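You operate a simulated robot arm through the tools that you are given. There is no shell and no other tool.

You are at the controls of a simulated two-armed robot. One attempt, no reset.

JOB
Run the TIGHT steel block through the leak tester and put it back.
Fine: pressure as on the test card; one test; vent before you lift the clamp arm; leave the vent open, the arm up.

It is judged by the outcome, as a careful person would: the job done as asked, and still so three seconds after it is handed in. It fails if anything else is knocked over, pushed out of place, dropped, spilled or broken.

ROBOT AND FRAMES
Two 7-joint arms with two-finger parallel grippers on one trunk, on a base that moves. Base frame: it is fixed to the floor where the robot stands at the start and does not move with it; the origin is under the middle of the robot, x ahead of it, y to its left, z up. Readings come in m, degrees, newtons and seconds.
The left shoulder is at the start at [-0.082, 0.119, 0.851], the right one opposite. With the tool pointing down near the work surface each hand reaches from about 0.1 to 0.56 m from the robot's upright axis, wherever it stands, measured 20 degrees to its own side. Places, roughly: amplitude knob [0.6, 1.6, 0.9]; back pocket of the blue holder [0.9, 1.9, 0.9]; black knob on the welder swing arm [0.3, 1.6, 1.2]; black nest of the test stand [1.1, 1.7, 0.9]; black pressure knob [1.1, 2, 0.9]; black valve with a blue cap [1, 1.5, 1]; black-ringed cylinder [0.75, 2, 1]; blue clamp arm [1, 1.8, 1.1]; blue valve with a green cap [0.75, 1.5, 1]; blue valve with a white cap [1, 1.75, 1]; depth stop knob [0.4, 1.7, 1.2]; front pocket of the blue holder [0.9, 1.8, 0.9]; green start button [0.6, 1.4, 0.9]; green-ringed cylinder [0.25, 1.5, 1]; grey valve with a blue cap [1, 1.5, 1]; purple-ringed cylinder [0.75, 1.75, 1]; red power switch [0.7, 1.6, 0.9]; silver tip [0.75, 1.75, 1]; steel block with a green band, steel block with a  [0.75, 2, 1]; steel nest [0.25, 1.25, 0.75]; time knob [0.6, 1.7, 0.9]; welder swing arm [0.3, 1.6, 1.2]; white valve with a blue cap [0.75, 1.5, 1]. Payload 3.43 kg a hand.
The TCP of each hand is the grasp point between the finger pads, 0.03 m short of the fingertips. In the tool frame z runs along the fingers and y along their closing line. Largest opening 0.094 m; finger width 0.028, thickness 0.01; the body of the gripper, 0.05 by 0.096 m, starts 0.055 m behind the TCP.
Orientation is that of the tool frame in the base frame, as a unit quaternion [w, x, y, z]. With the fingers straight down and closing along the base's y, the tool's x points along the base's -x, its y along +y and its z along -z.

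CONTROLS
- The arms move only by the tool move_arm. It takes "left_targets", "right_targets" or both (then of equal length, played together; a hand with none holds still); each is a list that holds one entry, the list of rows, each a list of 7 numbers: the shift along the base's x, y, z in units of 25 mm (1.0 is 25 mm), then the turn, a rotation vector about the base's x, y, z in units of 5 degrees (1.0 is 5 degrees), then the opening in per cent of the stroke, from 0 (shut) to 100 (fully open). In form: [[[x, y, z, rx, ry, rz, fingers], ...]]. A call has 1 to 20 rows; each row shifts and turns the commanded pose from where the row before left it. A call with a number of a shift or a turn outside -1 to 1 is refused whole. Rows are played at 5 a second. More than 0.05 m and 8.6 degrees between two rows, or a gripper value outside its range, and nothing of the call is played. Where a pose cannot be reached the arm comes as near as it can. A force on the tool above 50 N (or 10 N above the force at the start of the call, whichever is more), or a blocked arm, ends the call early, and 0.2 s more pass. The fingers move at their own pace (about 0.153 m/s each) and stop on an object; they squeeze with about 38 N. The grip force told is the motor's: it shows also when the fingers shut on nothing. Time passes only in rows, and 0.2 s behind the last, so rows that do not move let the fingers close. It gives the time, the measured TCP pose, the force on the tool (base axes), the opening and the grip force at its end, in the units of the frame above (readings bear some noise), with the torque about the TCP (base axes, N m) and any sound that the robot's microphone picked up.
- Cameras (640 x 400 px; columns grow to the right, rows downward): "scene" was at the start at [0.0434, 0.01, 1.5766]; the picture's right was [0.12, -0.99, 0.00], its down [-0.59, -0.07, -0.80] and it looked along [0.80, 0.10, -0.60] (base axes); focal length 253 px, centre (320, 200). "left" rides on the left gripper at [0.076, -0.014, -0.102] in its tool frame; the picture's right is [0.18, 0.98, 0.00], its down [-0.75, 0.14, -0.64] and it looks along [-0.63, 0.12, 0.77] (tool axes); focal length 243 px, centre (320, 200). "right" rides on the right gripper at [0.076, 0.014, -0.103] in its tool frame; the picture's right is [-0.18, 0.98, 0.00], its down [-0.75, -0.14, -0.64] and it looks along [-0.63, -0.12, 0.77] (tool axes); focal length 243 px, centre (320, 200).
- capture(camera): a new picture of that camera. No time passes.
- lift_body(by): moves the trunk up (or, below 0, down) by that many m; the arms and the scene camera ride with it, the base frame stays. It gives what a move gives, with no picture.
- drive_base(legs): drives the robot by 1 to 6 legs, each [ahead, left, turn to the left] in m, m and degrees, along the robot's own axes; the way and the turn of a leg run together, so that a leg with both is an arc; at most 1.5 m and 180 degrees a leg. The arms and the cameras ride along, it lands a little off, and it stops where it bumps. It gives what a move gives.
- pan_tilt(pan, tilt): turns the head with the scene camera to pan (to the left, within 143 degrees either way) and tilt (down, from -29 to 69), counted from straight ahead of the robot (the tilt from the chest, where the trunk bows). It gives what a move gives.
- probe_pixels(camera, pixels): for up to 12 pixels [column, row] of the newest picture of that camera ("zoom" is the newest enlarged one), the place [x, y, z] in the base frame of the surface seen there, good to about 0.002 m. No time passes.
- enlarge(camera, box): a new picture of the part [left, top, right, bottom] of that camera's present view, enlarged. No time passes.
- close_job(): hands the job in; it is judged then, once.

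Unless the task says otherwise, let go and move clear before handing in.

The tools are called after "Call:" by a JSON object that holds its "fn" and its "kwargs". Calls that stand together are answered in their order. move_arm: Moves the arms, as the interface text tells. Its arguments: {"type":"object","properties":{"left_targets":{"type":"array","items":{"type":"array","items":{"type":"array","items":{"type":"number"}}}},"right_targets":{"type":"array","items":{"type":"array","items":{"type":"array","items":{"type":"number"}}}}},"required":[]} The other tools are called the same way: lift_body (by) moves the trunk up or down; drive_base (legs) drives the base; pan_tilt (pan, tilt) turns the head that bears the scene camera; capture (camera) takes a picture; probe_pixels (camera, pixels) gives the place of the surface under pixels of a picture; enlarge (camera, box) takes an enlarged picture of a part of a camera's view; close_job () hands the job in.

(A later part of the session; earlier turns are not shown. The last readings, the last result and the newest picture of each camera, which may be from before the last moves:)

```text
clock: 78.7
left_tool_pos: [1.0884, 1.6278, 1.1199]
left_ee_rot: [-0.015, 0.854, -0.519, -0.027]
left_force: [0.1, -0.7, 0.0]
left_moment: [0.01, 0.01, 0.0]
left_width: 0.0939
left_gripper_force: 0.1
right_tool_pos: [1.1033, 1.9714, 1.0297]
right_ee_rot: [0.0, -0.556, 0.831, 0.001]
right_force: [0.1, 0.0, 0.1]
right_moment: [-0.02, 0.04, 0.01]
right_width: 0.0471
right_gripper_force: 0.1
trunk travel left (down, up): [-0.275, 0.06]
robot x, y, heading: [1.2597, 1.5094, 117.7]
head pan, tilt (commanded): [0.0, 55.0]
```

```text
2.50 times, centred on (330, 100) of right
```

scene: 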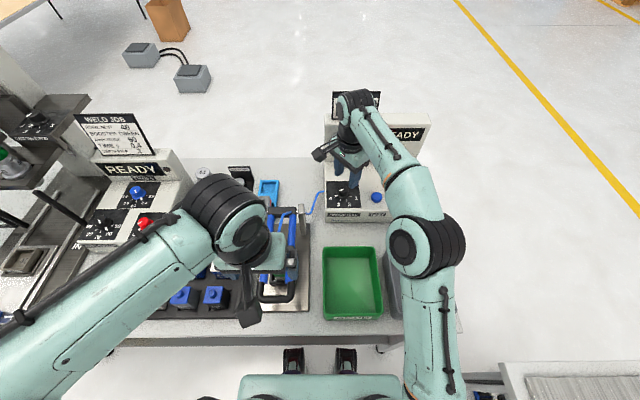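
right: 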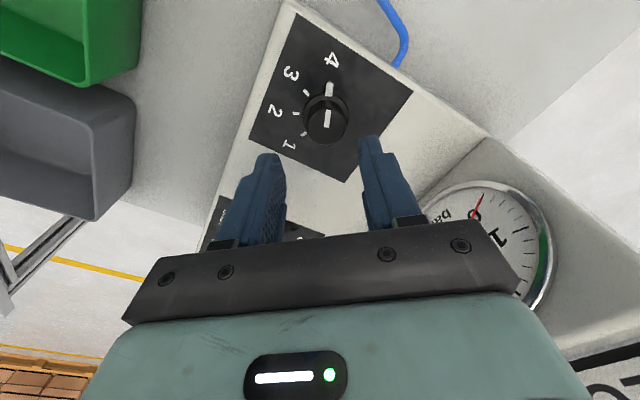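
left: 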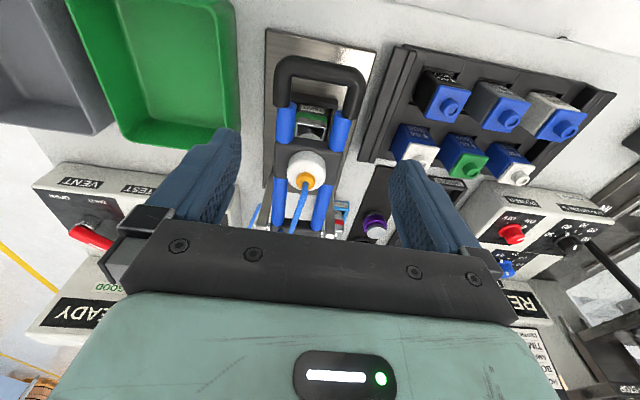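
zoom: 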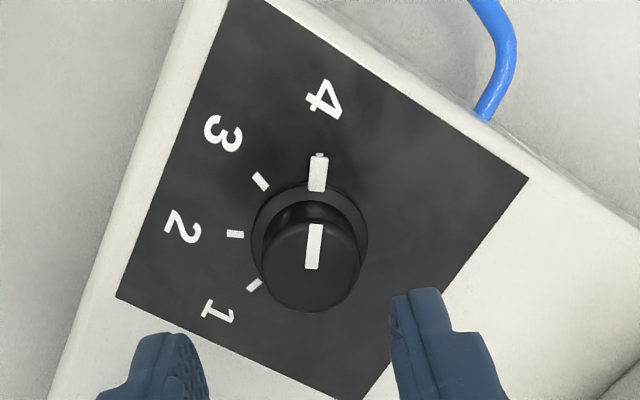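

The pointer is exactly at 4. I'll probe the knob's top centre and rim.

Call:
{"fn": "probe_pixels", "kwargs": {"camera": "zoom", "pixels": [[311, 267], [270, 265], [352, 268], [313, 230], [309, 306], [262, 182], [235, 234], [253, 286], [317, 160]]}}

```text
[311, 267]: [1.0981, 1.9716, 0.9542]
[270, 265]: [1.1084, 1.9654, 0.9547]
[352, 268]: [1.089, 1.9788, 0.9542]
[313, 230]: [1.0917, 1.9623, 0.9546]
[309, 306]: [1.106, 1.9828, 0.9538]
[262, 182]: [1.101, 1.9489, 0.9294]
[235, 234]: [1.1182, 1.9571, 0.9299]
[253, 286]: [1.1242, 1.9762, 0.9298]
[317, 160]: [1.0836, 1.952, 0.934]
```

The knob centre is about (1.100, 1.9725) with a diameter near 0.026 m. I'll shift 3 mm and lower so the fingertips end just above the skirt, then close.

Call:
{"fn": "move_arm", "kwargs": {"right_targets": [[[-0.12, 0.04, -0.8, 0, 0, 0, 50], [0, 0, -0.8, 0, 0, 0, 50], [0, 0, -0.8, 0, 0, 0, 50], [0, 0, 0, 0, 0, 0, 50]]]}}

Call:
{"fn": "capture", "kwargs": {"camera": "right"}}

```text
clock: 79.7
left_tool_pos: [1.0875, 1.6277, 1.1207]
left_ee_rot: [-0.014, 0.855, -0.518, -0.027]
left_force: [-0.9, -0.4, -0.2]
left_moment: [-0.01, 0.01, -0.02]
left_width: 0.0939
left_gripper_force: 0.1
right_tool_pos: [1.1004, 1.9719, 0.9705]
right_ee_rot: [0.0, -0.556, 0.831, -0.001]
right_force: [0.6, 0.1, 1.0]
right_moment: [0.03, 0.01, 0.0]
right_width: 0.047
right_gripper_force: 0.1
trunk travel left (down, up): [-0.275, 0.06]
robot x, y, heading: [1.2627, 1.5119, 117.5]
head pan, tilt (commanded): [0.0, 55.0]
```

```text
taken
```

right: 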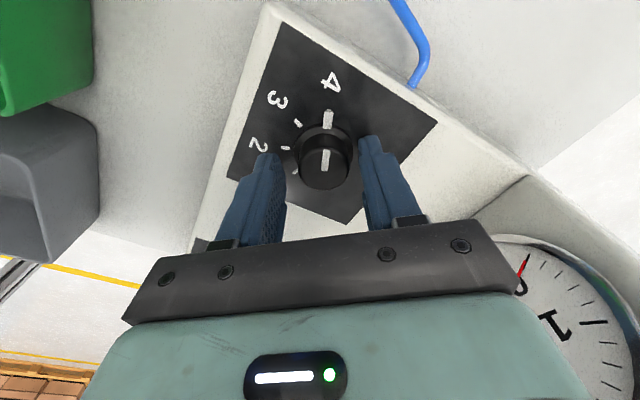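

The knob is centred between the fingers (325,165). I'll close on it.

Call:
{"fn": "move_arm", "kwargs": {"right_targets": [[[0, 0, 0, 0, 0, 0, 5], [0, 0, 0, 0, 0, 0, 5], [0, 0, 0, 0, 0, 0, 5], [0, 0, 0, 0, 0, 0, 5]]]}}

Call:
{"fn": "capture", "kwargs": {"camera": "right"}}

```text
clock: 80.7
left_tool_pos: [1.0875, 1.628, 1.1206]
left_ee_rot: [-0.014, 0.855, -0.518, -0.026]
left_force: [-0.1, 0.0, 0.0]
left_moment: [-0.01, 0.0, -0.02]
left_width: 0.0942
left_gripper_force: 0.1
right_tool_pos: [1.0993, 1.9732, 0.9701]
right_ee_rot: [0.0, -0.557, 0.83, 0.001]
right_force: [-12.5, 6.5, -1.6]
right_moment: [0.3, 0.18, 0.0]
right_width: 0.0302
right_gripper_force: 44.6
trunk travel left (down, up): [-0.275, 0.06]
robot x, y, heading: [1.2629, 1.5105, 118.0]
head pan, tilt (commanded): [0.0, 55.0]
```

```text
taken
```

right: 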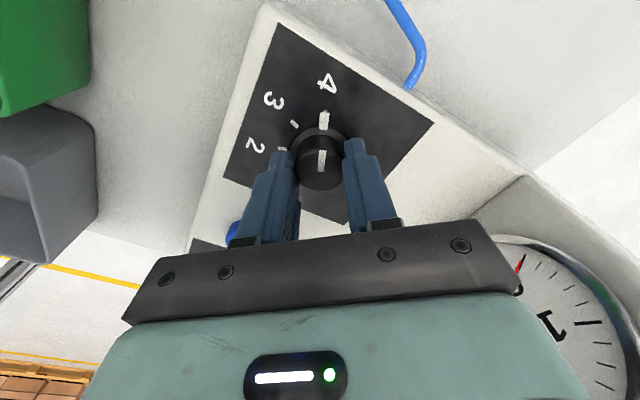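

It is gripped at 0.030 m with a side force of 14 N. I'll relieve that by about 1.5 mm and turn the first 50° counter-clockwise.

Call:
{"fn": "move_arm", "kwargs": {"right_targets": [[[-0.06, 0.035, 0, 0, 0, 0, 5], [0, 0, 0, 0, 0, 1, 5], [0, 0, 0, 0, 0, 1, 5], [0, 0, 0, 0, 0, 1, 5], [0, 0, 0, 0, 0, 1, 5], [0, 0, 0, 0, 0, 1, 5], [0, 0, 0, 0, 0, 0, 5]]]}}

Call:
{"fn": "capture", "kwargs": {"camera": "right"}}

```text
clock: 82.3
left_tool_pos: [1.089, 1.6285, 1.1206]
left_ee_rot: [-0.013, 0.855, -0.518, -0.027]
left_force: [-0.4, -0.5, -0.3]
left_moment: [-0.05, 0.02, 0.02]
left_width: 0.0941
left_gripper_force: 0.1
right_tool_pos: [1.0989, 1.9738, 0.9702]
right_ee_rot: [0.0, 0.723, -0.69, -0.001]
right_force: [-0.8, 4.3, -1.7]
right_moment: [-0.35, -0.01, -0.02]
right_width: 0.0303
right_gripper_force: 45.1
trunk travel left (down, up): [-0.275, 0.06]
robot x, y, heading: [1.2619, 1.5127, 117.8]
head pan, tilt (commanded): [0.0, 55.0]
```

```text
taken
```

right: 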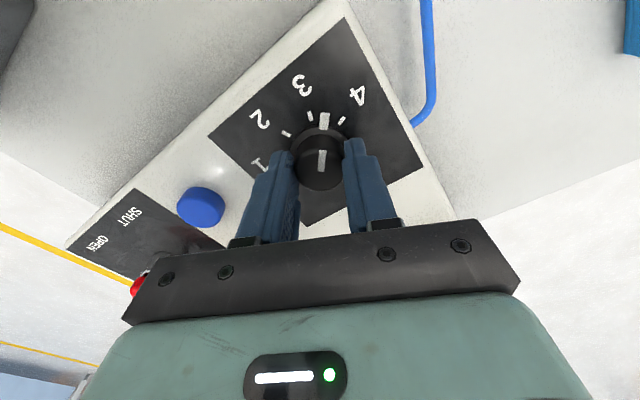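

The knob turns with the gripper: the pointer (323,120) is now between 4 and 3. I'll turn a further 50°.

Call:
{"fn": "move_arm", "kwargs": {"right_targets": [[[0, 0, 0, 0, 0, 1, 5], [0, 0, 0, 0, 0, 1, 5], [0, 0, 0, 0, 0, 1, 5], [0, 0, 0, 0, 0, 1, 5], [0, 0, 0, 0, 0, 1, 5], [0, 0, 0, 0, 0, 1, 5], [0, 0, 0, 0, 0, 1, 5], [0, 0, 0, 0, 0, 1, 5], [0, 0, 0, 0, 0, 1, 5], [0, 0, 0, 0, 0, 1, 5], [0, 0, 0, 0, 0, 0, 5]]]}}

Call:
{"fn": "capture", "kwargs": {"camera": "right"}}

```text
clock: 84.7
left_tool_pos: [1.0884, 1.6276, 1.1213]
left_ee_rot: [-0.014, 0.855, -0.518, -0.027]
left_force: [-0.5, 0.4, -0.5]
left_moment: [0.0, 0.0, 0.01]
left_width: 0.0939
left_gripper_force: 0.0
right_tool_pos: [1.0998, 1.973, 0.97]
right_ee_rot: [0.0, 0.947, -0.32, 0.001]
right_force: [9.8, 0.7, -14.2]
right_moment: [0.68, -0.27, 0.01]
right_width: 0.0302
right_gripper_force: 44.9
trunk travel left (down, up): [-0.275, 0.06]
robot x, y, heading: [1.2609, 1.5103, 117.5]
head pan, tilt (commanded): [0.0, 55.0]
```

```text
taken
```

right: 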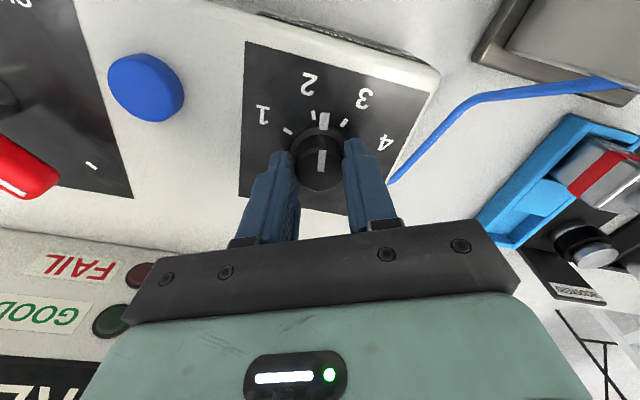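

The pointer (324,121) is half-way between 3 and 2, as expected after 75°. I'll turn the last 25°.

Call:
{"fn": "move_arm", "kwargs": {"right_targets": [[[0.02, 0, -0.03, 0, 0, 1, 5], [0, 0, 0, 0, 0, 1, 5], [0, 0, 0, 0, 0, 1, 5], [0, 0, 0, 0, 0, 1, 5], [0, 0, 0, 0, 0, 1, 5], [0, 0, 0, 0, 0, 0, 5]]]}}

Call:
{"fn": "capture", "kwargs": {"camera": "right"}}

Call:
{"fn": "enlarge", "kwargs": {"camera": "right", "box": [230, 40, 420, 200]}}

```text
clock: 86.1
left_tool_pos: [1.0889, 1.6288, 1.1217]
left_ee_rot: [-0.014, 0.854, -0.519, -0.028]
left_force: [0.3, 0.4, 0.2]
left_moment: [-0.01, -0.04, 0.02]
left_width: 0.0939
left_gripper_force: 0.0
right_tool_pos: [1.099, 1.9744, 0.9709]
right_ee_rot: [-0.001, 0.994, -0.107, -0.001]
right_force: [6.8, 3.6, -6.1]
right_moment: [0.36, -0.59, 0.02]
right_width: 0.0303
right_gripper_force: 45.5
trunk travel left (down, up): [-0.275, 0.06]
robot x, y, heading: [1.2614, 1.5139, 117.3]
head pan, tilt (commanded): [0.0, 55.0]
```

```text
taken
```

right: 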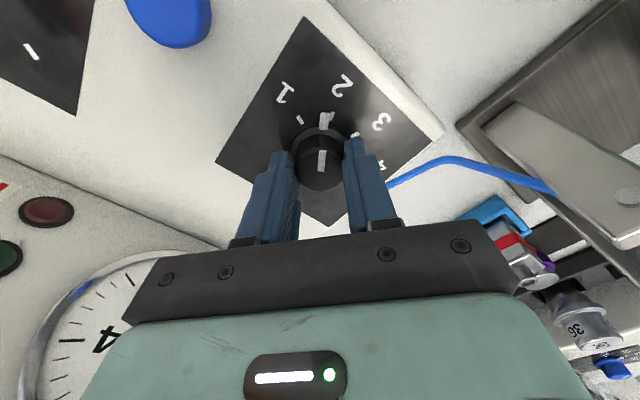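

```text
2.50 times, centred on (325, 120) of right
```

zoom: 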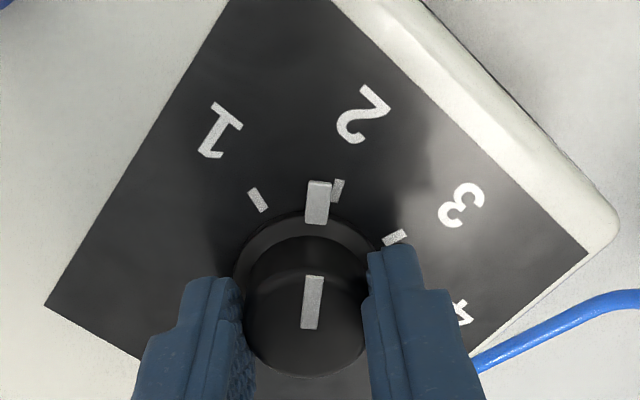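

The pointer (zoom 317,200) has gone about 10° past the 2 tick (337,190). The tick spacing is really 45°, so I'll turn back 10° and check.

Call:
{"fn": "move_arm", "kwargs": {"right_targets": [[[0, 0, 0, 0, 0, -1, 5], [0, 0, 0, 0, 0, -1, 5], [0, 0, 0, 0, 0, 0, 5]]]}}

Call:
{"fn": "enlarge", "kwargs": {"camera": "right", "box": [230, 40, 420, 200]}}

```text
clock: 86.9
left_tool_pos: [1.0887, 1.6277, 1.1202]
left_ee_rot: [-0.015, 0.854, -0.519, -0.027]
left_force: [0.2, 0.2, 0.1]
left_moment: [-0.04, -0.04, 0.05]
left_width: 0.094
left_gripper_force: 0.1
right_tool_pos: [1.0998, 1.9733, 0.9688]
right_ee_rot: [0.0, 0.981, -0.195, -0.001]
right_force: [6.0, 5.5, -4.6]
right_moment: [0.55, -0.02, 0.02]
right_width: 0.0303
right_gripper_force: 45.2
trunk travel left (down, up): [-0.275, 0.06]
robot x, y, heading: [1.2612, 1.5142, 117.8]
head pan, tilt (commanded): [0.0, 55.0]
```

```text
2.50 times, centred on (325, 120) of right
```

zoom: 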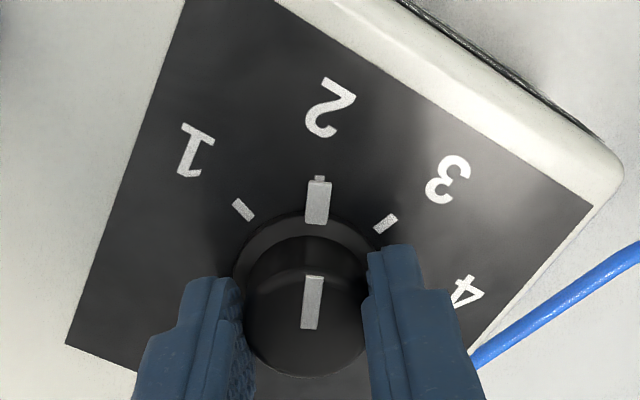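

The pointer now lines up exactly with the 2 tick (319,178), just as it did at 4 before. I'll open the fingers and rise straight up.

Call:
{"fn": "move_arm", "kwargs": {"right_targets": [[[0, 0, 0, 0, 0, 0, 50], [0, 0, 0, 0, 0, 0, 50], [0, 0, 0.6, 0, 0, 0, 50], [0, 0, 0.9, 0, 0, 0, 50], [0, 0, 0.9, 0, 0, 0, 50]]]}}

Call:
{"fn": "capture", "kwargs": {"camera": "right"}}

Call:
{"fn": "enlarge", "kwargs": {"camera": "right", "box": [230, 20, 420, 180]}}

```text
clock: 88.1
left_tool_pos: [1.0891, 1.6268, 1.1216]
left_ee_rot: [-0.014, 0.854, -0.519, -0.027]
left_force: [0.3, 0.3, 0.0]
left_moment: [0.0, -0.06, 0.0]
left_width: 0.0937
left_gripper_force: 0.1
right_tool_pos: [1.1, 1.9725, 1.03]
right_ee_rot: [0.0, 0.981, -0.193, 0.0]
right_force: [-0.7, -0.2, -0.2]
right_moment: [-0.04, 0.04, -0.03]
right_width: 0.0468
right_gripper_force: 0.1
trunk travel left (down, up): [-0.275, 0.06]
robot x, y, heading: [1.2602, 1.5144, 117.4]
head pan, tilt (commanded): [0.0, 55.0]
```

```text
taken
```

right: 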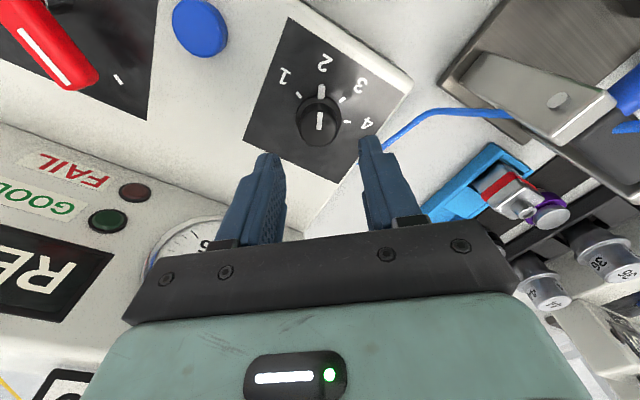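

```text
2.50 times, centred on (325, 100) of right
```

zoom: 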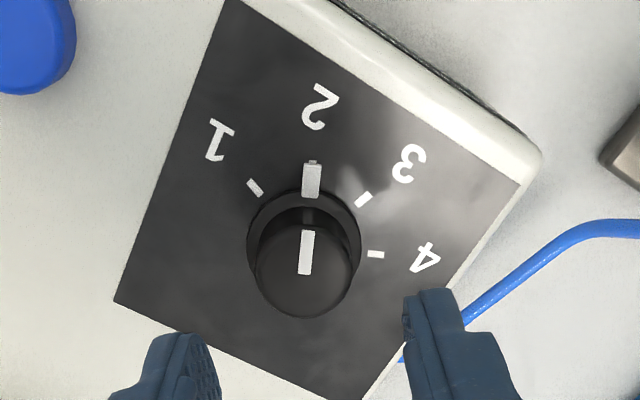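

The knob reads 2 bar and the lever is still at SHUT. I'll turn the right hand back to its normal yaw, close the fingers, and move above the TEST button.

Call:
{"fn": "move_arm", "kwargs": {"right_targets": [[[0.4725, 0.1525, 0, 0, 0, -1, 0], [0.4725, 0.1525, 0, 0, 0, -1, 0], [0.4725, 0.1525, 0, 0, 0, -1, 0], [0.4725, 0.1525, 0, 0, 0, -1, 0], [0.4725, 0.1525, 0, 0, 0, -1, 0], [0.4725, 0.1525, 0, 0, 0, -1, 0], [0.4725, 0.1525, 0, 0, 0, -1, 0], [0.4725, 0.1525, 0, 0, 0, -1, 0], [0, 0, 0, 0, 0, 0, 0]]]}}

Call:
{"fn": "capture", "kwargs": {"camera": "right"}}

Call:
{"fn": "capture", "kwargs": {"camera": "scene"}}

Call:
{"fn": "enlarge", "kwargs": {"camera": "scene", "box": [290, 80, 440, 225]}}

```text
clock: 90.1
left_tool_pos: [1.0883, 1.6275, 1.1204]
left_ee_rot: [-0.015, 0.855, -0.518, -0.027]
left_force: [1.1, 1.1, -0.5]
left_moment: [0.0, -0.02, 0.02]
left_width: 0.094
left_gripper_force: 0.1
right_tool_pos: [1.1929, 2.0044, 1.0301]
right_ee_rot: [0.0, 0.855, -0.518, 0.0]
right_force: [0.3, 0.0, -0.2]
right_moment: [0.0, -0.02, 0.01]
right_width: 0.0
right_gripper_force: 32.8
trunk travel left (down, up): [-0.275, 0.06]
robot x, y, heading: [1.2597, 1.5128, 117.5]
head pan, tilt (commanded): [0.0, 55.0]
```

```text
taken
```

right: 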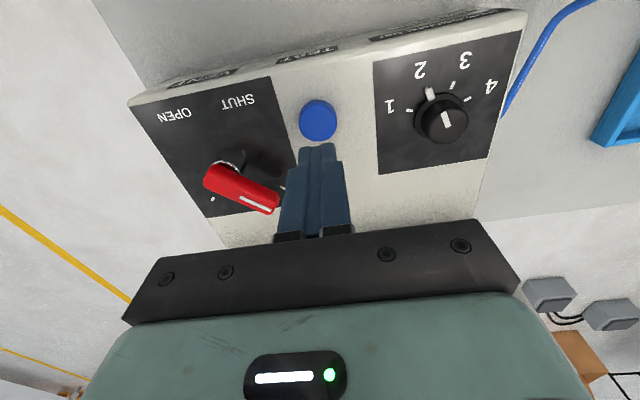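

```text
taken
```

scene: 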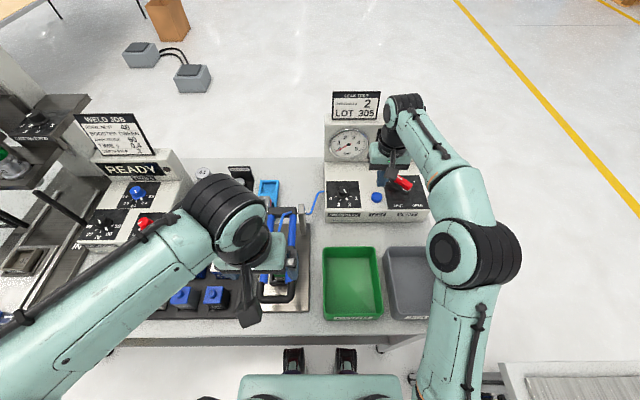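

```text
2.76 times, centred on (365, 152) of scene
```

zoom: 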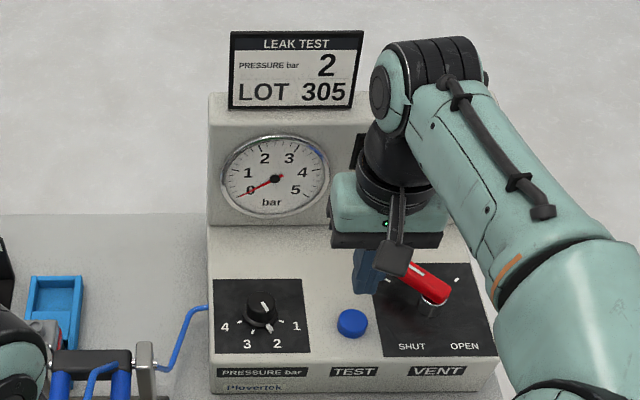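

The button (318,120) lies right on the finger axis. I'll lower to just above it, then press slowly.

Call:
{"fn": "move_arm", "kwargs": {"right_targets": [[[0.04, -0.02, -0.9, 0, 0, 0, 0], [0, 0, -0.9, 0, 0, 0, 0], [0, 0, -0.3, 0, 0, 0, 0], [0, 0, 0, 0, 0, 0, 0]]]}}

Call:
{"fn": "capture", "kwargs": {"camera": "right"}}

```text
clock: 91.1
left_tool_pos: [1.0894, 1.6274, 1.1213]
left_ee_rot: [-0.014, 0.855, -0.518, -0.027]
left_force: [-0.4, -0.2, 0.3]
left_moment: [-0.01, 0.01, 0.01]
left_width: 0.094
left_gripper_force: 0.1
right_tool_pos: [1.1937, 2.0021, 0.9766]
right_ee_rot: [0.0, 0.855, -0.518, -0.001]
right_force: [-0.2, -0.1, -0.3]
right_moment: [0.04, 0.03, 0.01]
right_width: 0.0001
right_gripper_force: 33.0
trunk travel left (down, up): [-0.275, 0.06]
robot x, y, heading: [1.2605, 1.51, 117.5]
head pan, tilt (commanded): [0.0, 55.0]
```

```text
taken
```

right: 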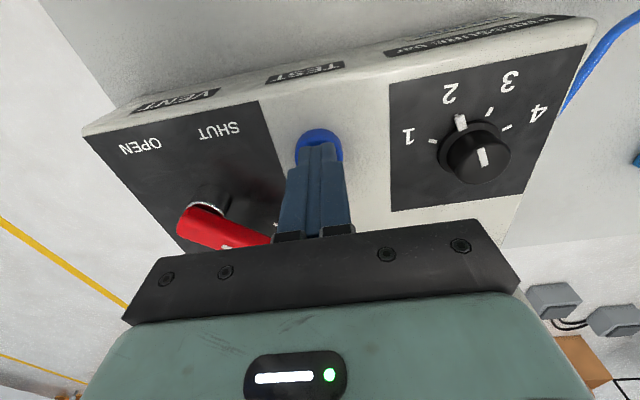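

The fingertips are about 4 mm above the button. I'll press down slowly, watching force and sound.

Call:
{"fn": "move_arm", "kwargs": {"right_targets": [[[0, 0, -0.08, 0, 0, 0, 0], [0, 0, -0.08, 0, 0, 0, 0], [0, 0, -0.08, 0, 0, 0, 0]]]}}

```text
clock: 91.9
left_tool_pos: [1.0883, 1.6273, 1.1207]
left_ee_rot: [-0.015, 0.854, -0.519, -0.027]
left_force: [-0.1, -0.2, -0.4]
left_moment: [0.01, 0.0, -0.01]
left_width: 0.094
left_gripper_force: 0.0
right_tool_pos: [1.1954, 2.0037, 0.9712]
right_ee_rot: [0.0, 0.855, -0.519, 0.0]
right_force: [-0.3, 0.3, 1.7]
right_moment: [-0.03, 0.0, 0.02]
right_width: 0.0
right_gripper_force: 33.4
trunk travel left (down, up): [-0.275, 0.06]
robot x, y, heading: [1.262, 1.5135, 117.8]
head pan, tilt (commanded): [0.0, 55.0]
```

Force is just starting to rise (1.7 N at z 0.971). I'll continue pressing in small steps.

Call:
{"fn": "move_arm", "kwargs": {"right_targets": [[[0, 0, -0.06, 0, 0, 0, 0], [0, 0, -0.06, 0, 0, 0, 0], [0, 0, 0, 0, 0, 0, 0]]]}}

Call:
{"fn": "enlarge", "kwargs": {"camera": "scene", "box": [290, 80, 440, 225]}}

```text
clock: 92.7
left_tool_pos: [1.0889, 1.6282, 1.1208]
left_ee_rot: [-0.014, 0.854, -0.519, -0.026]
left_force: [0.1, -0.3, 0.4]
left_moment: [-0.01, 0.0, 0.02]
left_width: 0.0941
left_gripper_force: 0.1
right_tool_pos: [1.1948, 2.0042, 0.9676]
right_ee_rot: [0.0, 0.855, -0.519, 0.0]
right_force: [-0.8, -0.6, 2.4]
right_moment: [0.01, 0.02, -0.01]
right_width: 0.0003
right_gripper_force: 33.3
trunk travel left (down, up): [-0.275, 0.06]
robot x, y, heading: [1.2627, 1.5098, 117.7]
head pan, tilt (commanded): [0.0, 55.0]
heard: click
```

```text
2.76 times, centred on (365, 152) of scene
```

zoom: 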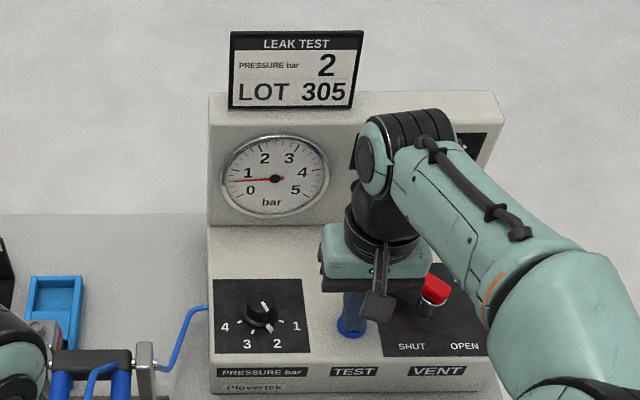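

I heard a click and the gauge needle is rising, so the test has begun. I'll lift off the button and watch the display.

Call:
{"fn": "move_arm", "kwargs": {"right_targets": [[[0, 0, 0.4, 0, 0, 0, 0], [0, 0, 0.8, 0, 0, 0, 0], [0, 0, 0.8, 0, 0, 0, 0]]]}}

Call:
{"fn": "enlarge", "kwargs": {"camera": "scene", "box": [290, 80, 440, 225]}}

Call:
{"fn": "capture", "kwargs": {"camera": "right"}}

```text
clock: 93.5
left_tool_pos: [1.0885, 1.6275, 1.1212]
left_ee_rot: [-0.015, 0.855, -0.518, -0.027]
left_force: [0.8, 0.2, 0.6]
left_moment: [0.01, -0.04, -0.02]
left_width: 0.094
left_gripper_force: 0.0
right_tool_pos: [1.1951, 2.0017, 1.0189]
right_ee_rot: [0.0, 0.855, -0.518, 0.0]
right_force: [0.9, -0.3, -1.2]
right_moment: [-0.01, -0.04, -0.03]
right_width: 0.0
right_gripper_force: 32.9
trunk travel left (down, up): [-0.275, 0.06]
robot x, y, heading: [1.2613, 1.5105, 117.8]
head pan, tilt (commanded): [0.0, 55.0]
```

```text
2.76 times, centred on (365, 152) of scene
```

zoom: 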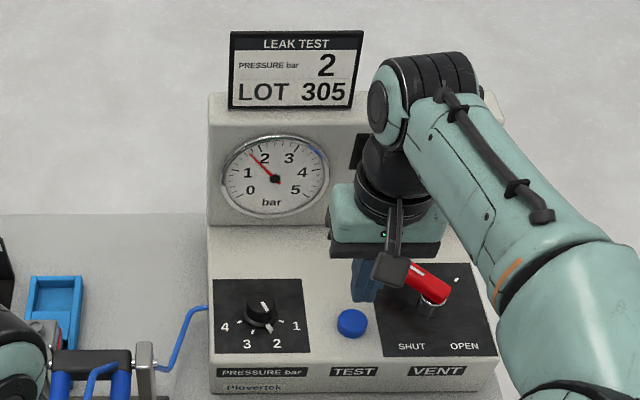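

```text
taken
```

right: 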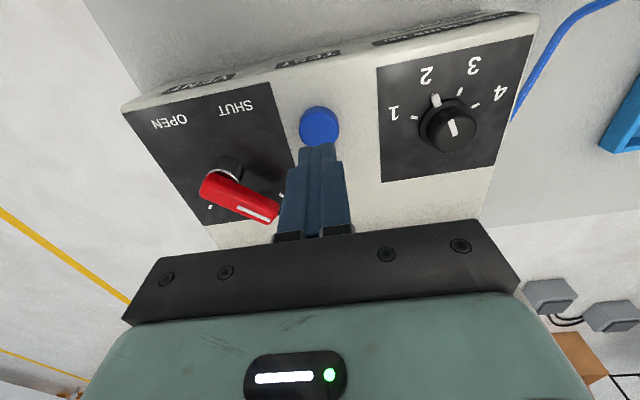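

The gauge is nearing 2 bar. My arm hides the display, so I'll draw the right hand back to see the result.

Call:
{"fn": "move_arm", "kwargs": {"right_targets": [[[0.47, -0.88, 0.2, 0, 0, 0, 0], [0.47, -0.88, 0.2, 0, 0, 0, 0], [0.47, -0.88, 0.2, 0, 0, 0, 0], [0.47, -0.88, 0.2, 0, 0, 0, 0], [0.6, -0.7, 0.2, 0, 0, 0, 0], [0.6, -0.7, 0.2, 0, 0, 0, 0]]]}}

Call:
{"fn": "capture", "kwargs": {"camera": "scene"}}

Call:
{"fn": "enlarge", "kwargs": {"camera": "scene", "box": [290, 80, 440, 225]}}

```text
clock: 94.9
left_tool_pos: [1.0886, 1.627, 1.1209]
left_ee_rot: [-0.015, 0.854, -0.519, -0.028]
left_force: [-0.3, -0.7, 0.3]
left_moment: [0.02, 0.0, 0.01]
left_width: 0.094
left_gripper_force: 0.1
right_tool_pos: [1.2712, 1.8784, 1.0486]
right_ee_rot: [0.0, 0.855, -0.518, 0.0]
right_force: [0.4, 0.0, 0.7]
right_moment: [0.0, 0.0, 0.02]
right_width: 0.0
right_gripper_force: 32.8
trunk travel left (down, up): [-0.275, 0.06]
robot x, y, heading: [1.2616, 1.51, 117.5]
head pan, tilt (commanded): [0.0, 55.0]
```

```text
taken
```

scene: 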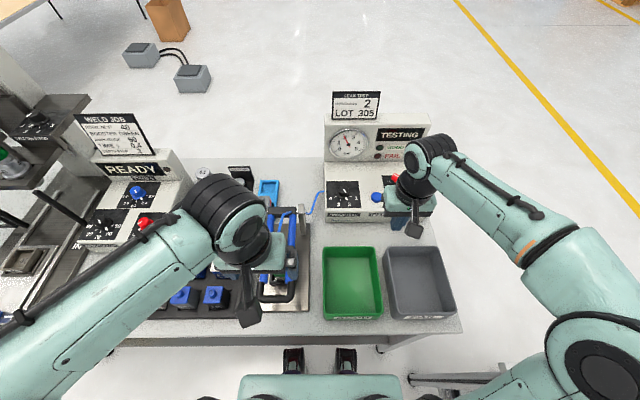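

```text
2.76 times, centred on (365, 152) of scene
```

zoom: 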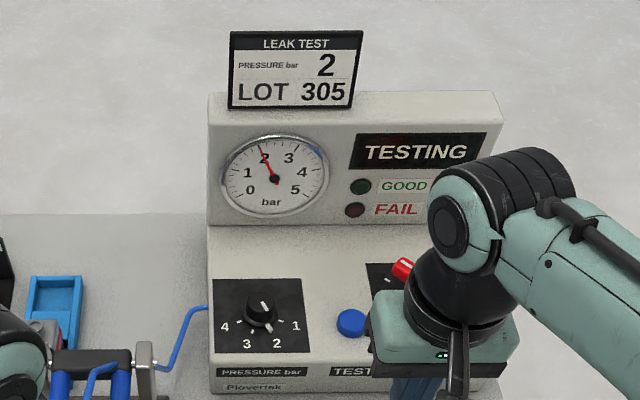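

The display reads TESTING with the gauge at 2 bar. I'll wait and watch for the result.

Call:
{"fn": "move_arm", "kwargs": {"right_targets": [[[0, 0, 0, 0, 0, 0, 0], [0, 0, 0, 0, 0, 0, 0], [0, 0, 0, 0, 0, 0, 0], [0, 0, 0, 0, 0, 0, 0], [0, 0, 0, 0, 0, 0, 0], [0, 0, 0, 0, 0, 0, 0], [0, 0, 0, 0, 0, 0, 0], [0, 0, 0, 0, 0, 0, 0], [0, 0, 0, 0, 0, 0, 0], [0, 0, 0, 0, 0, 0, 0], [0, 0, 0, 0, 0, 0, 0], [0, 0, 0, 0, 0, 0, 0]]]}}

Call:
{"fn": "enlarge", "kwargs": {"camera": "scene", "box": [290, 80, 440, 225]}}

```text
clock: 97.5
left_tool_pos: [1.0879, 1.6263, 1.1219]
left_ee_rot: [-0.014, 0.854, -0.519, -0.028]
left_force: [0.2, 0.0, -0.5]
left_moment: [-0.03, -0.01, 0.0]
left_width: 0.0944
left_gripper_force: 0.1
right_tool_pos: [1.27, 1.8803, 1.0484]
right_ee_rot: [0.0, 0.856, -0.517, 0.0]
right_force: [0.0, 0.6, -0.8]
right_moment: [0.02, 0.04, -0.01]
right_width: 0.0001
right_gripper_force: 33.3
trunk travel left (down, up): [-0.275, 0.06]
robot x, y, heading: [1.2626, 1.5142, 117.5]
head pan, tilt (commanded): [0.0, 55.0]
```

```text
2.76 times, centred on (365, 152) of scene
```

zoom: 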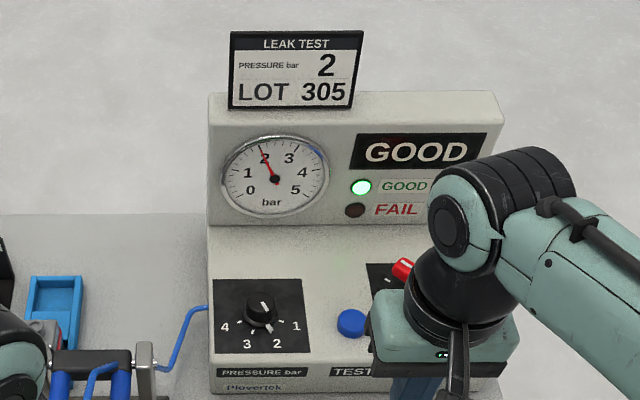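

The display reads GOOD with the green lamp lit and 2 bar still held. Next is the vent: I'll view the lever with the right-hand camera for exact geometry.

Call:
{"fn": "capture", "kwargs": {"camera": "right"}}

Call:
{"fn": "enlarge", "kwargs": {"camera": "scene", "box": [370, 160, 440, 230]}}

```text
taken
```

right: 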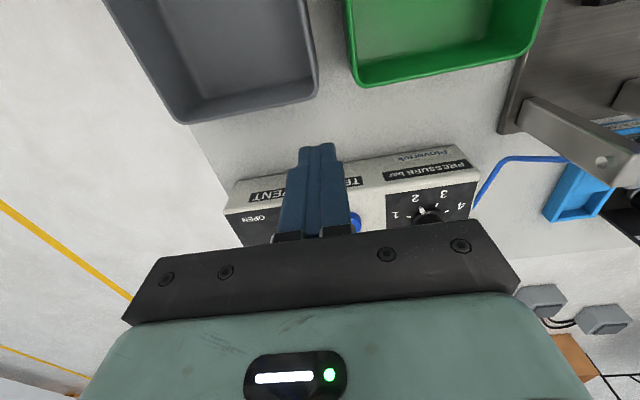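

```text
5.71 times, centred on (405, 195) of scene
```

zoom: 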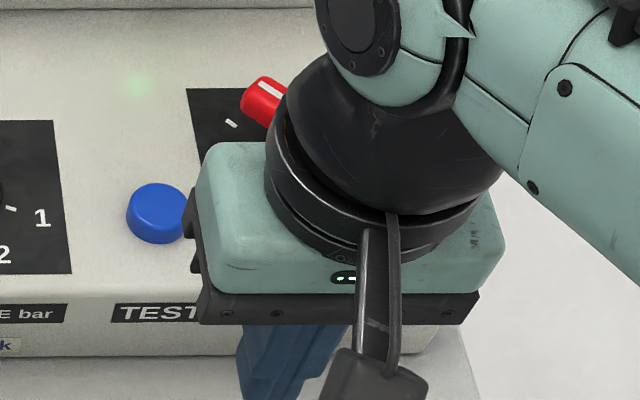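

The hand hides the lever, but the earlier probes give its pivot near (1.262, 2.070), pointing at about 159° with the OPEN tick near 73°. I'll tilt the right fingers 25° forward for reach and go above the robot side of the lever's tip.

Call:
{"fn": "move_arm", "kwargs": {"right_targets": [[[-0.294, 0.968, 0, 0.883, 0.469, 0, 0], [-0.294, 0.968, 0, 0.883, 0.469, 0, 0], [-0.294, 0.968, 0, 0.883, 0.469, 0, 0], [-0.294, 0.968, 0, 0.883, 0.469, 0, 0], [-0.294, 0.968, 0, 0.883, 0.469, 0, 0], [-0.294, 0.968, 0, 0, 0, 0, 0], [-0.294, 0.968, 0, 0, 0, 0, 0], [0, 0, 0, 0, 0, 0, 0]]]}}

Call:
{"fn": "capture", "kwargs": {"camera": "right"}}

Call:
{"fn": "enlarge", "kwargs": {"camera": "scene", "box": [300, 90, 450, 230]}}

```text
clock: 99.3
left_tool_pos: [1.0877, 1.6263, 1.1219]
left_ee_rot: [-0.015, 0.855, -0.518, -0.027]
left_force: [0.6, -0.6, -0.2]
left_moment: [-0.03, 0.0, -0.01]
left_width: 0.0939
left_gripper_force: 0.1
right_tool_pos: [1.2216, 2.0493, 1.047]
right_ee_rot: [-0.112, 0.835, -0.505, -0.187]
right_force: [0.7, 0.1, 0.1]
right_moment: [-0.03, -0.02, 0.01]
right_width: 0.0001
right_gripper_force: 32.9
trunk travel left (down, up): [-0.275, 0.06]
robot x, y, heading: [1.2599, 1.5122, 117.8]
head pan, tilt (commanded): [0.0, 55.0]
```

```text
taken
```

right: 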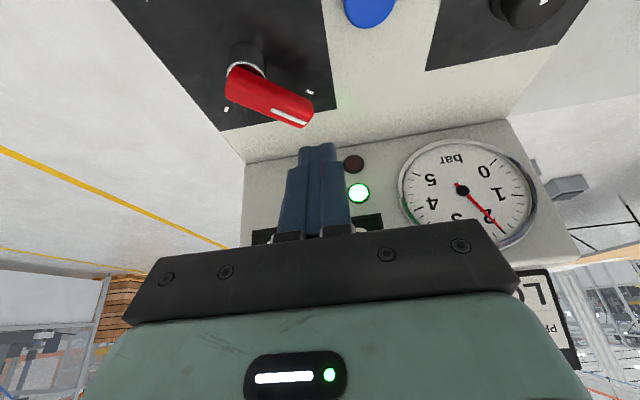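

```text
2.86 times, centred on (375, 160) of scene
```

zoom: 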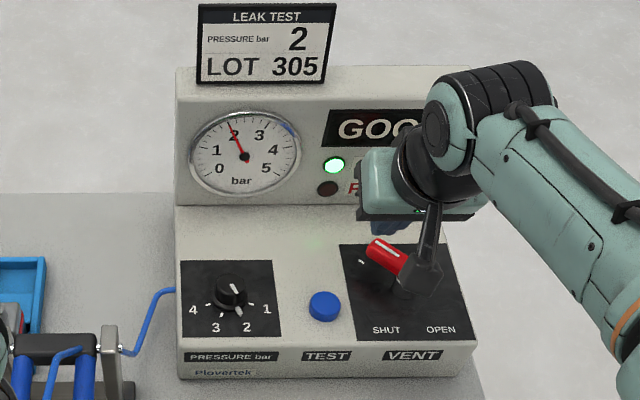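

Now the lever is in clear view in the right-hand picture (230–313, 65–125). I'll enlarge and probe it.

Call:
{"fn": "enlarge", "kwargs": {"camera": "right", "box": [190, 20, 350, 140]}}

```text
3.33 times, centred on (270, 80) of right
```

zoom: 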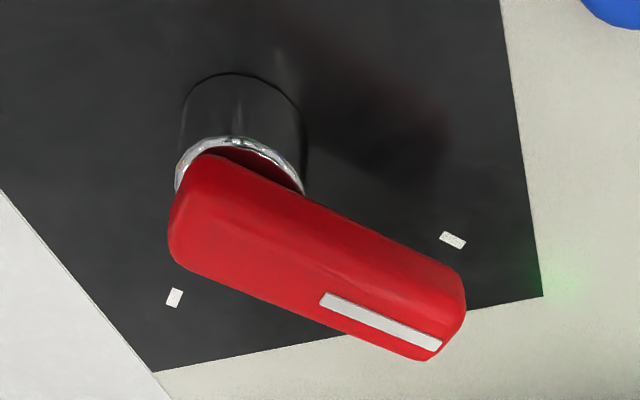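

I'll probe the lever's edges, white line, tip and shaft.

Call:
{"fn": "probe_pixels", "kwargs": {"camera": "zoom", "pixels": [[328, 302], [436, 346], [300, 202], [400, 245], [458, 280], [250, 298], [400, 348], [175, 230], [240, 100], [190, 110], [295, 110], [205, 165]]}}

Call:
{"fn": "probe_pixels", "kwargs": {"camera": "zoom", "pixels": [[175, 298], [452, 240], [240, 80], [460, 310], [330, 225], [330, 260], [240, 250], [215, 200], [300, 260], [420, 358], [185, 262], [240, 165]]}}

```text
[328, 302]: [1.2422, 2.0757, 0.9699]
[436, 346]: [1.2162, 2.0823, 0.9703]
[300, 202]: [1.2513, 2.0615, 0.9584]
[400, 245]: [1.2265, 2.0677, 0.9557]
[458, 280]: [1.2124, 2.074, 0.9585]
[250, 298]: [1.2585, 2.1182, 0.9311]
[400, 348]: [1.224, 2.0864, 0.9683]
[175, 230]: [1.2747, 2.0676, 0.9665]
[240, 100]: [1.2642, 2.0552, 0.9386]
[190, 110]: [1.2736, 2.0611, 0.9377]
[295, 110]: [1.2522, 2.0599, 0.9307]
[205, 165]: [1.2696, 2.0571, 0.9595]
```

```text
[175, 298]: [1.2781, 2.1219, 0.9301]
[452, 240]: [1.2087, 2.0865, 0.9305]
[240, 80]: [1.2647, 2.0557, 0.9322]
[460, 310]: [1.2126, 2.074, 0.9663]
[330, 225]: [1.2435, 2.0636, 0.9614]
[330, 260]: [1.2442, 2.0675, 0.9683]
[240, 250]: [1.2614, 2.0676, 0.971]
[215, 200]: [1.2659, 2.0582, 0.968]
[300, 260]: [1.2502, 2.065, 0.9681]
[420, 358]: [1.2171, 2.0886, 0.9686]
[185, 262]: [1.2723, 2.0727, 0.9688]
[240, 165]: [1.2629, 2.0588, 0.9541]
```

The lever points at about 164° (SHUT), is about 0.022 m wide and its top is at z 0.971. I'll lower the closed fingertips on its robot-facing side, clear of the TEST button.

Call:
{"fn": "move_arm", "kwargs": {"right_targets": [[[-0.096, -0.292, -0.8, 0, 0, 0, 0], [0, 0, -0.8, 0, 0, 0, 0], [0, 0, -0.8, 0, 0, 0, 0], [0, 0, -0.6, 0, 0, 0, 0], [0, 0, 0, 0, 0, 0, 0]]]}}

Call:
{"fn": "capture", "kwargs": {"camera": "right"}}

Call:
{"fn": "enlarge", "kwargs": {"camera": "scene", "box": [330, 120, 440, 225]}}

```text
clock: 100.5
left_tool_pos: [1.0867, 1.6278, 1.1202]
left_ee_rot: [-0.015, 0.855, -0.518, -0.027]
left_force: [0.3, -0.5, 0.1]
left_moment: [0.02, 0.02, 0.01]
left_width: 0.0941
left_gripper_force: 0.2
right_tool_pos: [1.2186, 2.0425, 0.9741]
right_ee_rot: [-0.112, 0.835, -0.506, -0.186]
right_force: [-0.1, 0.2, 0.6]
right_moment: [0.0, -0.03, -0.02]
right_width: 0.0
right_gripper_force: 33.3
trunk travel left (down, up): [-0.275, 0.06]
robot x, y, heading: [1.2628, 1.5106, 117.7]
head pan, tilt (commanded): [0.0, 55.0]
```

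```text
taken
```

right: 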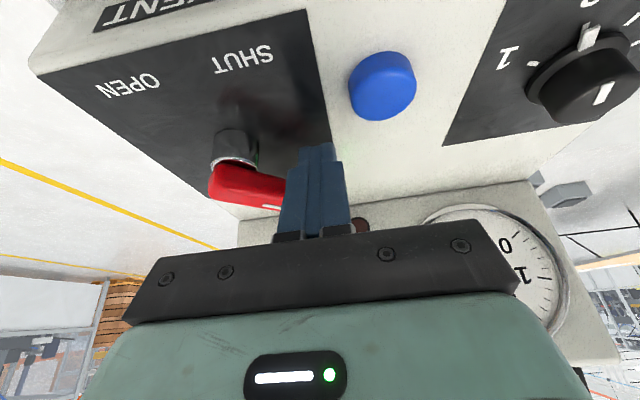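

```text
3.81 times, centred on (385, 172) of scene
```

zoom: 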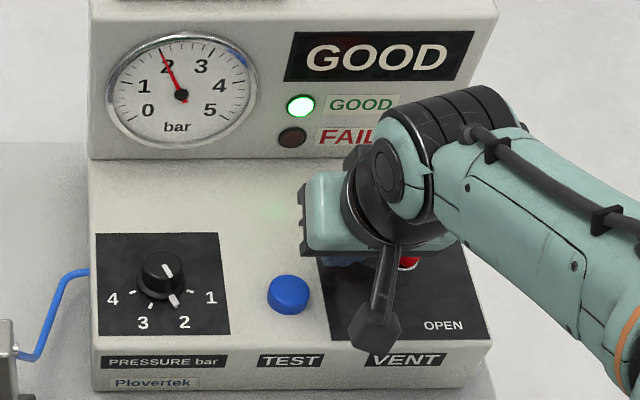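

No contact yet, with the fingertips beside the lever. I'll sweep the first part of the arc to push the lever off SHUT.

Call:
{"fn": "move_arm", "kwargs": {"right_targets": [[[0.088, 0.308, 0, 0, 0, 0, 0], [-0.096, 0.304, 0, 0, 0, 0, 0], [-0.036, 0.316, 0, 0, 0, 0, 0], [0.02, 0.316, 0, 0, 0, 0, 0], [0.072, 0.308, 0, 0, 0, 0, 0], [0.124, 0.296, 0, 0, 0, 0, 0]]]}}

Call:
{"fn": "capture", "kwargs": {"camera": "right"}}

Call:
{"fn": "enlarge", "kwargs": {"camera": "scene", "box": [330, 120, 440, 225]}}

```text
clock: 101.9
left_tool_pos: [1.0879, 1.6277, 1.1213]
left_ee_rot: [-0.014, 0.854, -0.519, -0.027]
left_force: [0.1, 0.4, -0.1]
left_moment: [-0.02, 0.01, -0.05]
left_width: 0.0939
left_gripper_force: 0.0
right_tool_pos: [1.2218, 2.0874, 0.9726]
right_ee_rot: [-0.111, 0.835, -0.505, -0.186]
right_force: [-1.0, -0.1, 0.0]
right_moment: [0.0, 0.04, -0.02]
right_width: 0.0
right_gripper_force: 33.2
trunk travel left (down, up): [-0.275, 0.06]
robot x, y, heading: [1.258, 1.515, 117.6]
head pan, tilt (commanded): [0.0, 55.0]
```

```text
taken
```

right: 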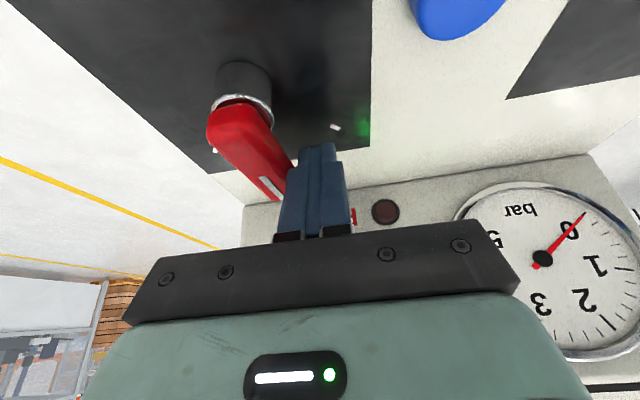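

```text
3.81 times, centred on (385, 172) of scene
```

zoom: 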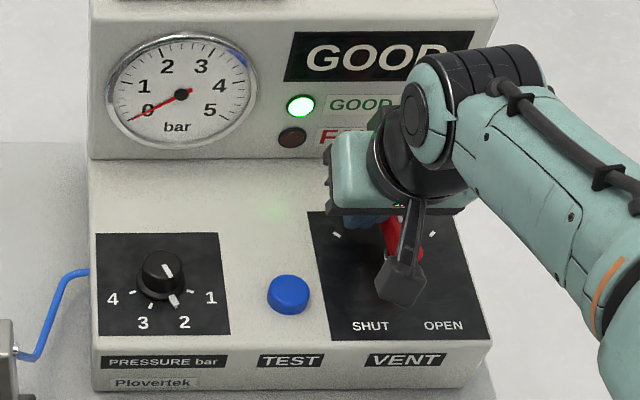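

The lever is moving and the gauge has already dropped to 0. I'll carry it on to the OPEN mark.

Call:
{"fn": "move_arm", "kwargs": {"right_targets": [[[0.172, 0.264, 0, 0, 0, 0, 0], [0.22, 0.232, 0, 0, 0, 0, 0], [0.252, 0.192, 0, 0, 0, 0, 0], [0.224, 0.12, 0, 0, 0, 0, 0]]]}}

Call:
{"fn": "capture", "kwargs": {"camera": "right"}}

Call:
{"fn": "enlarge", "kwargs": {"camera": "scene", "box": [330, 120, 440, 225]}}

```text
clock: 102.9
left_tool_pos: [1.0857, 1.627, 1.1205]
left_ee_rot: [-0.015, 0.855, -0.518, -0.026]
left_force: [0.6, -0.5, -0.8]
left_moment: [-0.01, -0.01, -0.01]
left_width: 0.094
left_gripper_force: 0.1
right_tool_pos: [1.2421, 2.1079, 0.9749]
right_ee_rot: [-0.11, 0.836, -0.504, -0.187]
right_force: [-7.9, -1.7, 1.9]
right_moment: [-0.01, 0.02, -0.1]
right_width: 0.0002
right_gripper_force: 33.1
trunk travel left (down, up): [-0.275, 0.06]
robot x, y, heading: [1.2623, 1.5147, 117.6]
head pan, tilt (commanded): [0.0, 55.0]
```

```text
taken
```

right: 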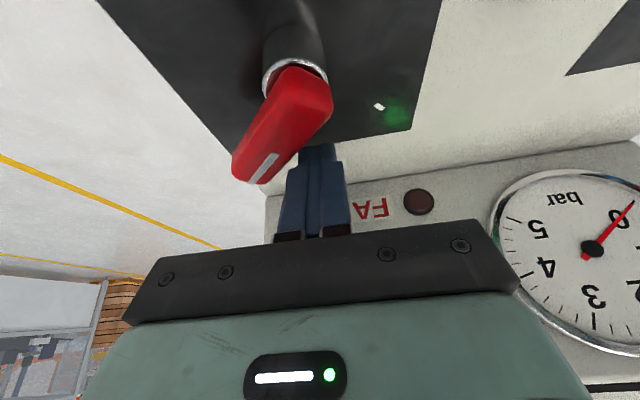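

```text
3.81 times, centred on (385, 172) of scene
```

zoom: 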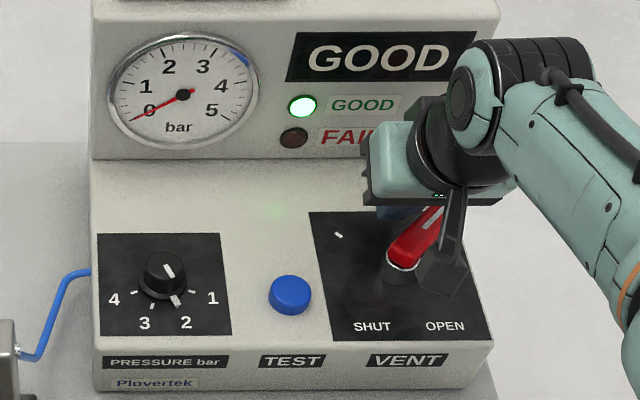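

The lever is close to OPEN with about 8 N resistance. I'll check its angle against the OPEN tick.

Call:
{"fn": "enlarge", "kwargs": {"camera": "right", "box": [200, 40, 360, 200]}}

Call:
{"fn": "probe_pixels", "kwargs": {"camera": "right", "pixels": [[268, 158], [252, 178], [295, 85], [285, 110], [236, 165], [300, 130], [380, 107]]}}

```text
2.50 times, centred on (280, 120) of right
```

zoom: 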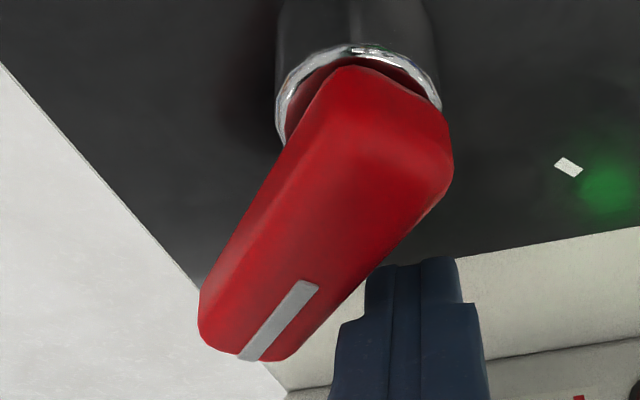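

```text
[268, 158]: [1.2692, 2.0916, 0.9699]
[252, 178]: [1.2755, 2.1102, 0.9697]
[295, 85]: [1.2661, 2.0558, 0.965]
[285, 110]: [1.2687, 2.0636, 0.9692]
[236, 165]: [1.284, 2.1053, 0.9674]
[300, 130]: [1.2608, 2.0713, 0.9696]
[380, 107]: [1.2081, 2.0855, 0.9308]
```

The lever's white line runs at 71°, which is the OPEN position (tick at 73°), and the gauge is at 0. I'll back the fingers off sideways, rise, and draw the right hand back.

Call:
{"fn": "move_arm", "kwargs": {"right_targets": [[[-0.35, -0.1, 0, 0, 0, 0, 0], [-0.2, -0.1, 0.4, 0, 0, 0, 0], [0, 0, 0.9, 0, 0, 0, 0], [0, 0, 0.9, 0, 0, 0, 0], [0, 0, 0.8, 0, 0, 0, 0], [0.47, -0.88, 0, 0, 0, 0, 0], [0.47, -0.88, 0, 0, 0, 0, 0], [0.47, -0.88, 0, 0, 0, 0, 0]]]}}

Call:
{"fn": "capture", "kwargs": {"camera": "right"}}

Call:
{"fn": "capture", "kwargs": {"camera": "scene"}}

```text
clock: 104.7
left_tool_pos: [1.0892, 1.6266, 1.1202]
left_ee_rot: [-0.016, 0.855, -0.518, -0.028]
left_force: [0.0, -0.3, -0.7]
left_moment: [-0.01, -0.04, 0.02]
left_width: 0.094
left_gripper_force: 0.1
right_tool_pos: [1.265, 2.035, 1.0498]
right_ee_rot: [-0.112, 0.834, -0.506, -0.187]
right_force: [0.2, -0.9, -0.2]
right_moment: [0.01, 0.01, 0.02]
right_width: 0.0
right_gripper_force: 33.1
trunk travel left (down, up): [-0.275, 0.06]
robot x, y, heading: [1.263, 1.5091, 117.6]
head pan, tilt (commanded): [0.0, 55.0]
```

```text
taken
```

right: 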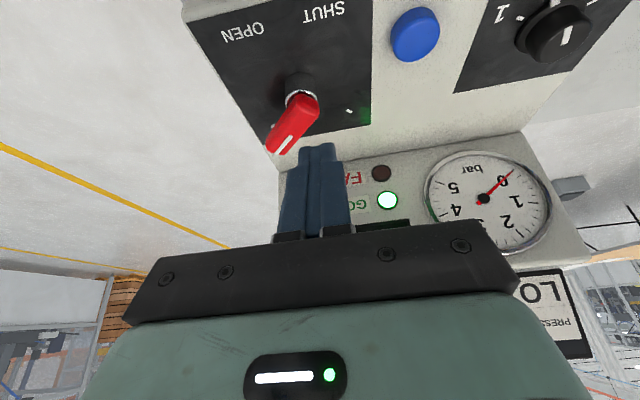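

```text
taken
```

scene: 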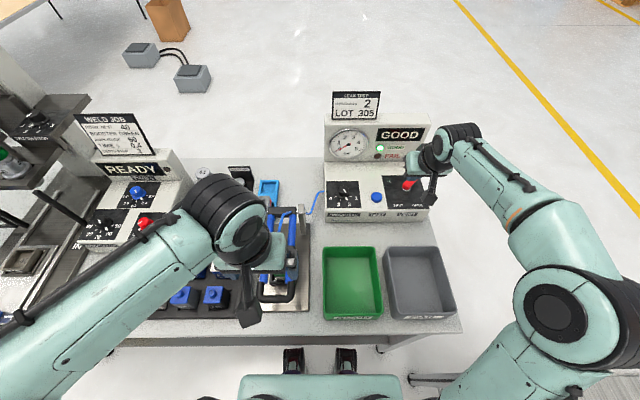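

The lever points to OPEN and the gauge shows 0, so venting is done before the clamp is lifted. I'll draw the right hand back and lower the open left hand around the clamp handle again.

Call:
{"fn": "move_arm", "kwargs": {"left_targets": [[[0, 0, 0, 0, 0, 0, 100], [0, 0, -0.8, 0, 0, 0, 100], [0, 0, -0.9, 0, 0, 0, 100], [0, 0, -0.9, 0, 0, 0, 100], [0, 0, -0.9, 0, 0, 0, 100], [0, 0, -0.6, 0, 0, 0, 100], [0, 0, 0, 0, 0, 0, 100]]], "right_targets": [[[0.47, -0.88, 0.4, 0, 0, 0, 0], [0.47, -0.88, 0.4, 0, 0, 0, 0], [0.47, -0.88, 0.4, 0, 0, 0, 0], [0.47, -0.88, 0.4, 0, 0, 0, 0], [0.47, -0.88, 0.4, 0, 0, 0, 0], [0.47, -0.88, 0.4, 0, 0, 0, 0], [0.47, -0.88, 0, 0, 0, 0, 0]]]}}

Call:
{"fn": "capture", "kwargs": {"camera": "left"}}

Call:
{"fn": "capture", "kwargs": {"camera": "scene"}}

```text
clock: 106.3
left_tool_pos: [1.087, 1.6262, 1.0188]
left_ee_rot: [-0.015, 0.854, -0.519, -0.027]
left_force: [-0.2, 0.0, -0.5]
left_moment: [0.04, 0.01, 0.0]
left_width: 0.0942
left_gripper_force: 0.0
right_tool_pos: [1.3487, 1.8824, 1.1084]
right_ee_rot: [-0.112, 0.835, -0.505, -0.187]
right_force: [0.2, -0.1, 0.2]
right_moment: [0.0, 0.03, 0.02]
right_width: 0.0004
right_gripper_force: 33.2
trunk travel left (down, up): [-0.275, 0.06]
robot x, y, heading: [1.2623, 1.5113, 117.7]
head pan, tilt (commanded): [0.0, 55.0]
```

```text
taken
```

left: 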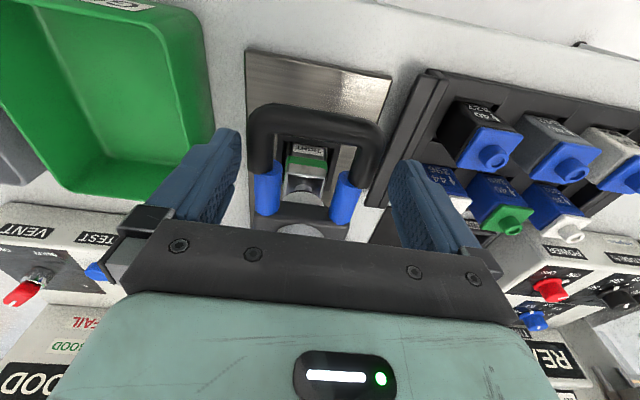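

```text
taken
```

scene: 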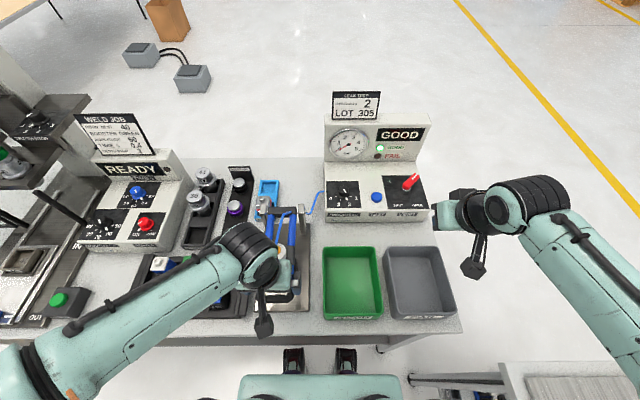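

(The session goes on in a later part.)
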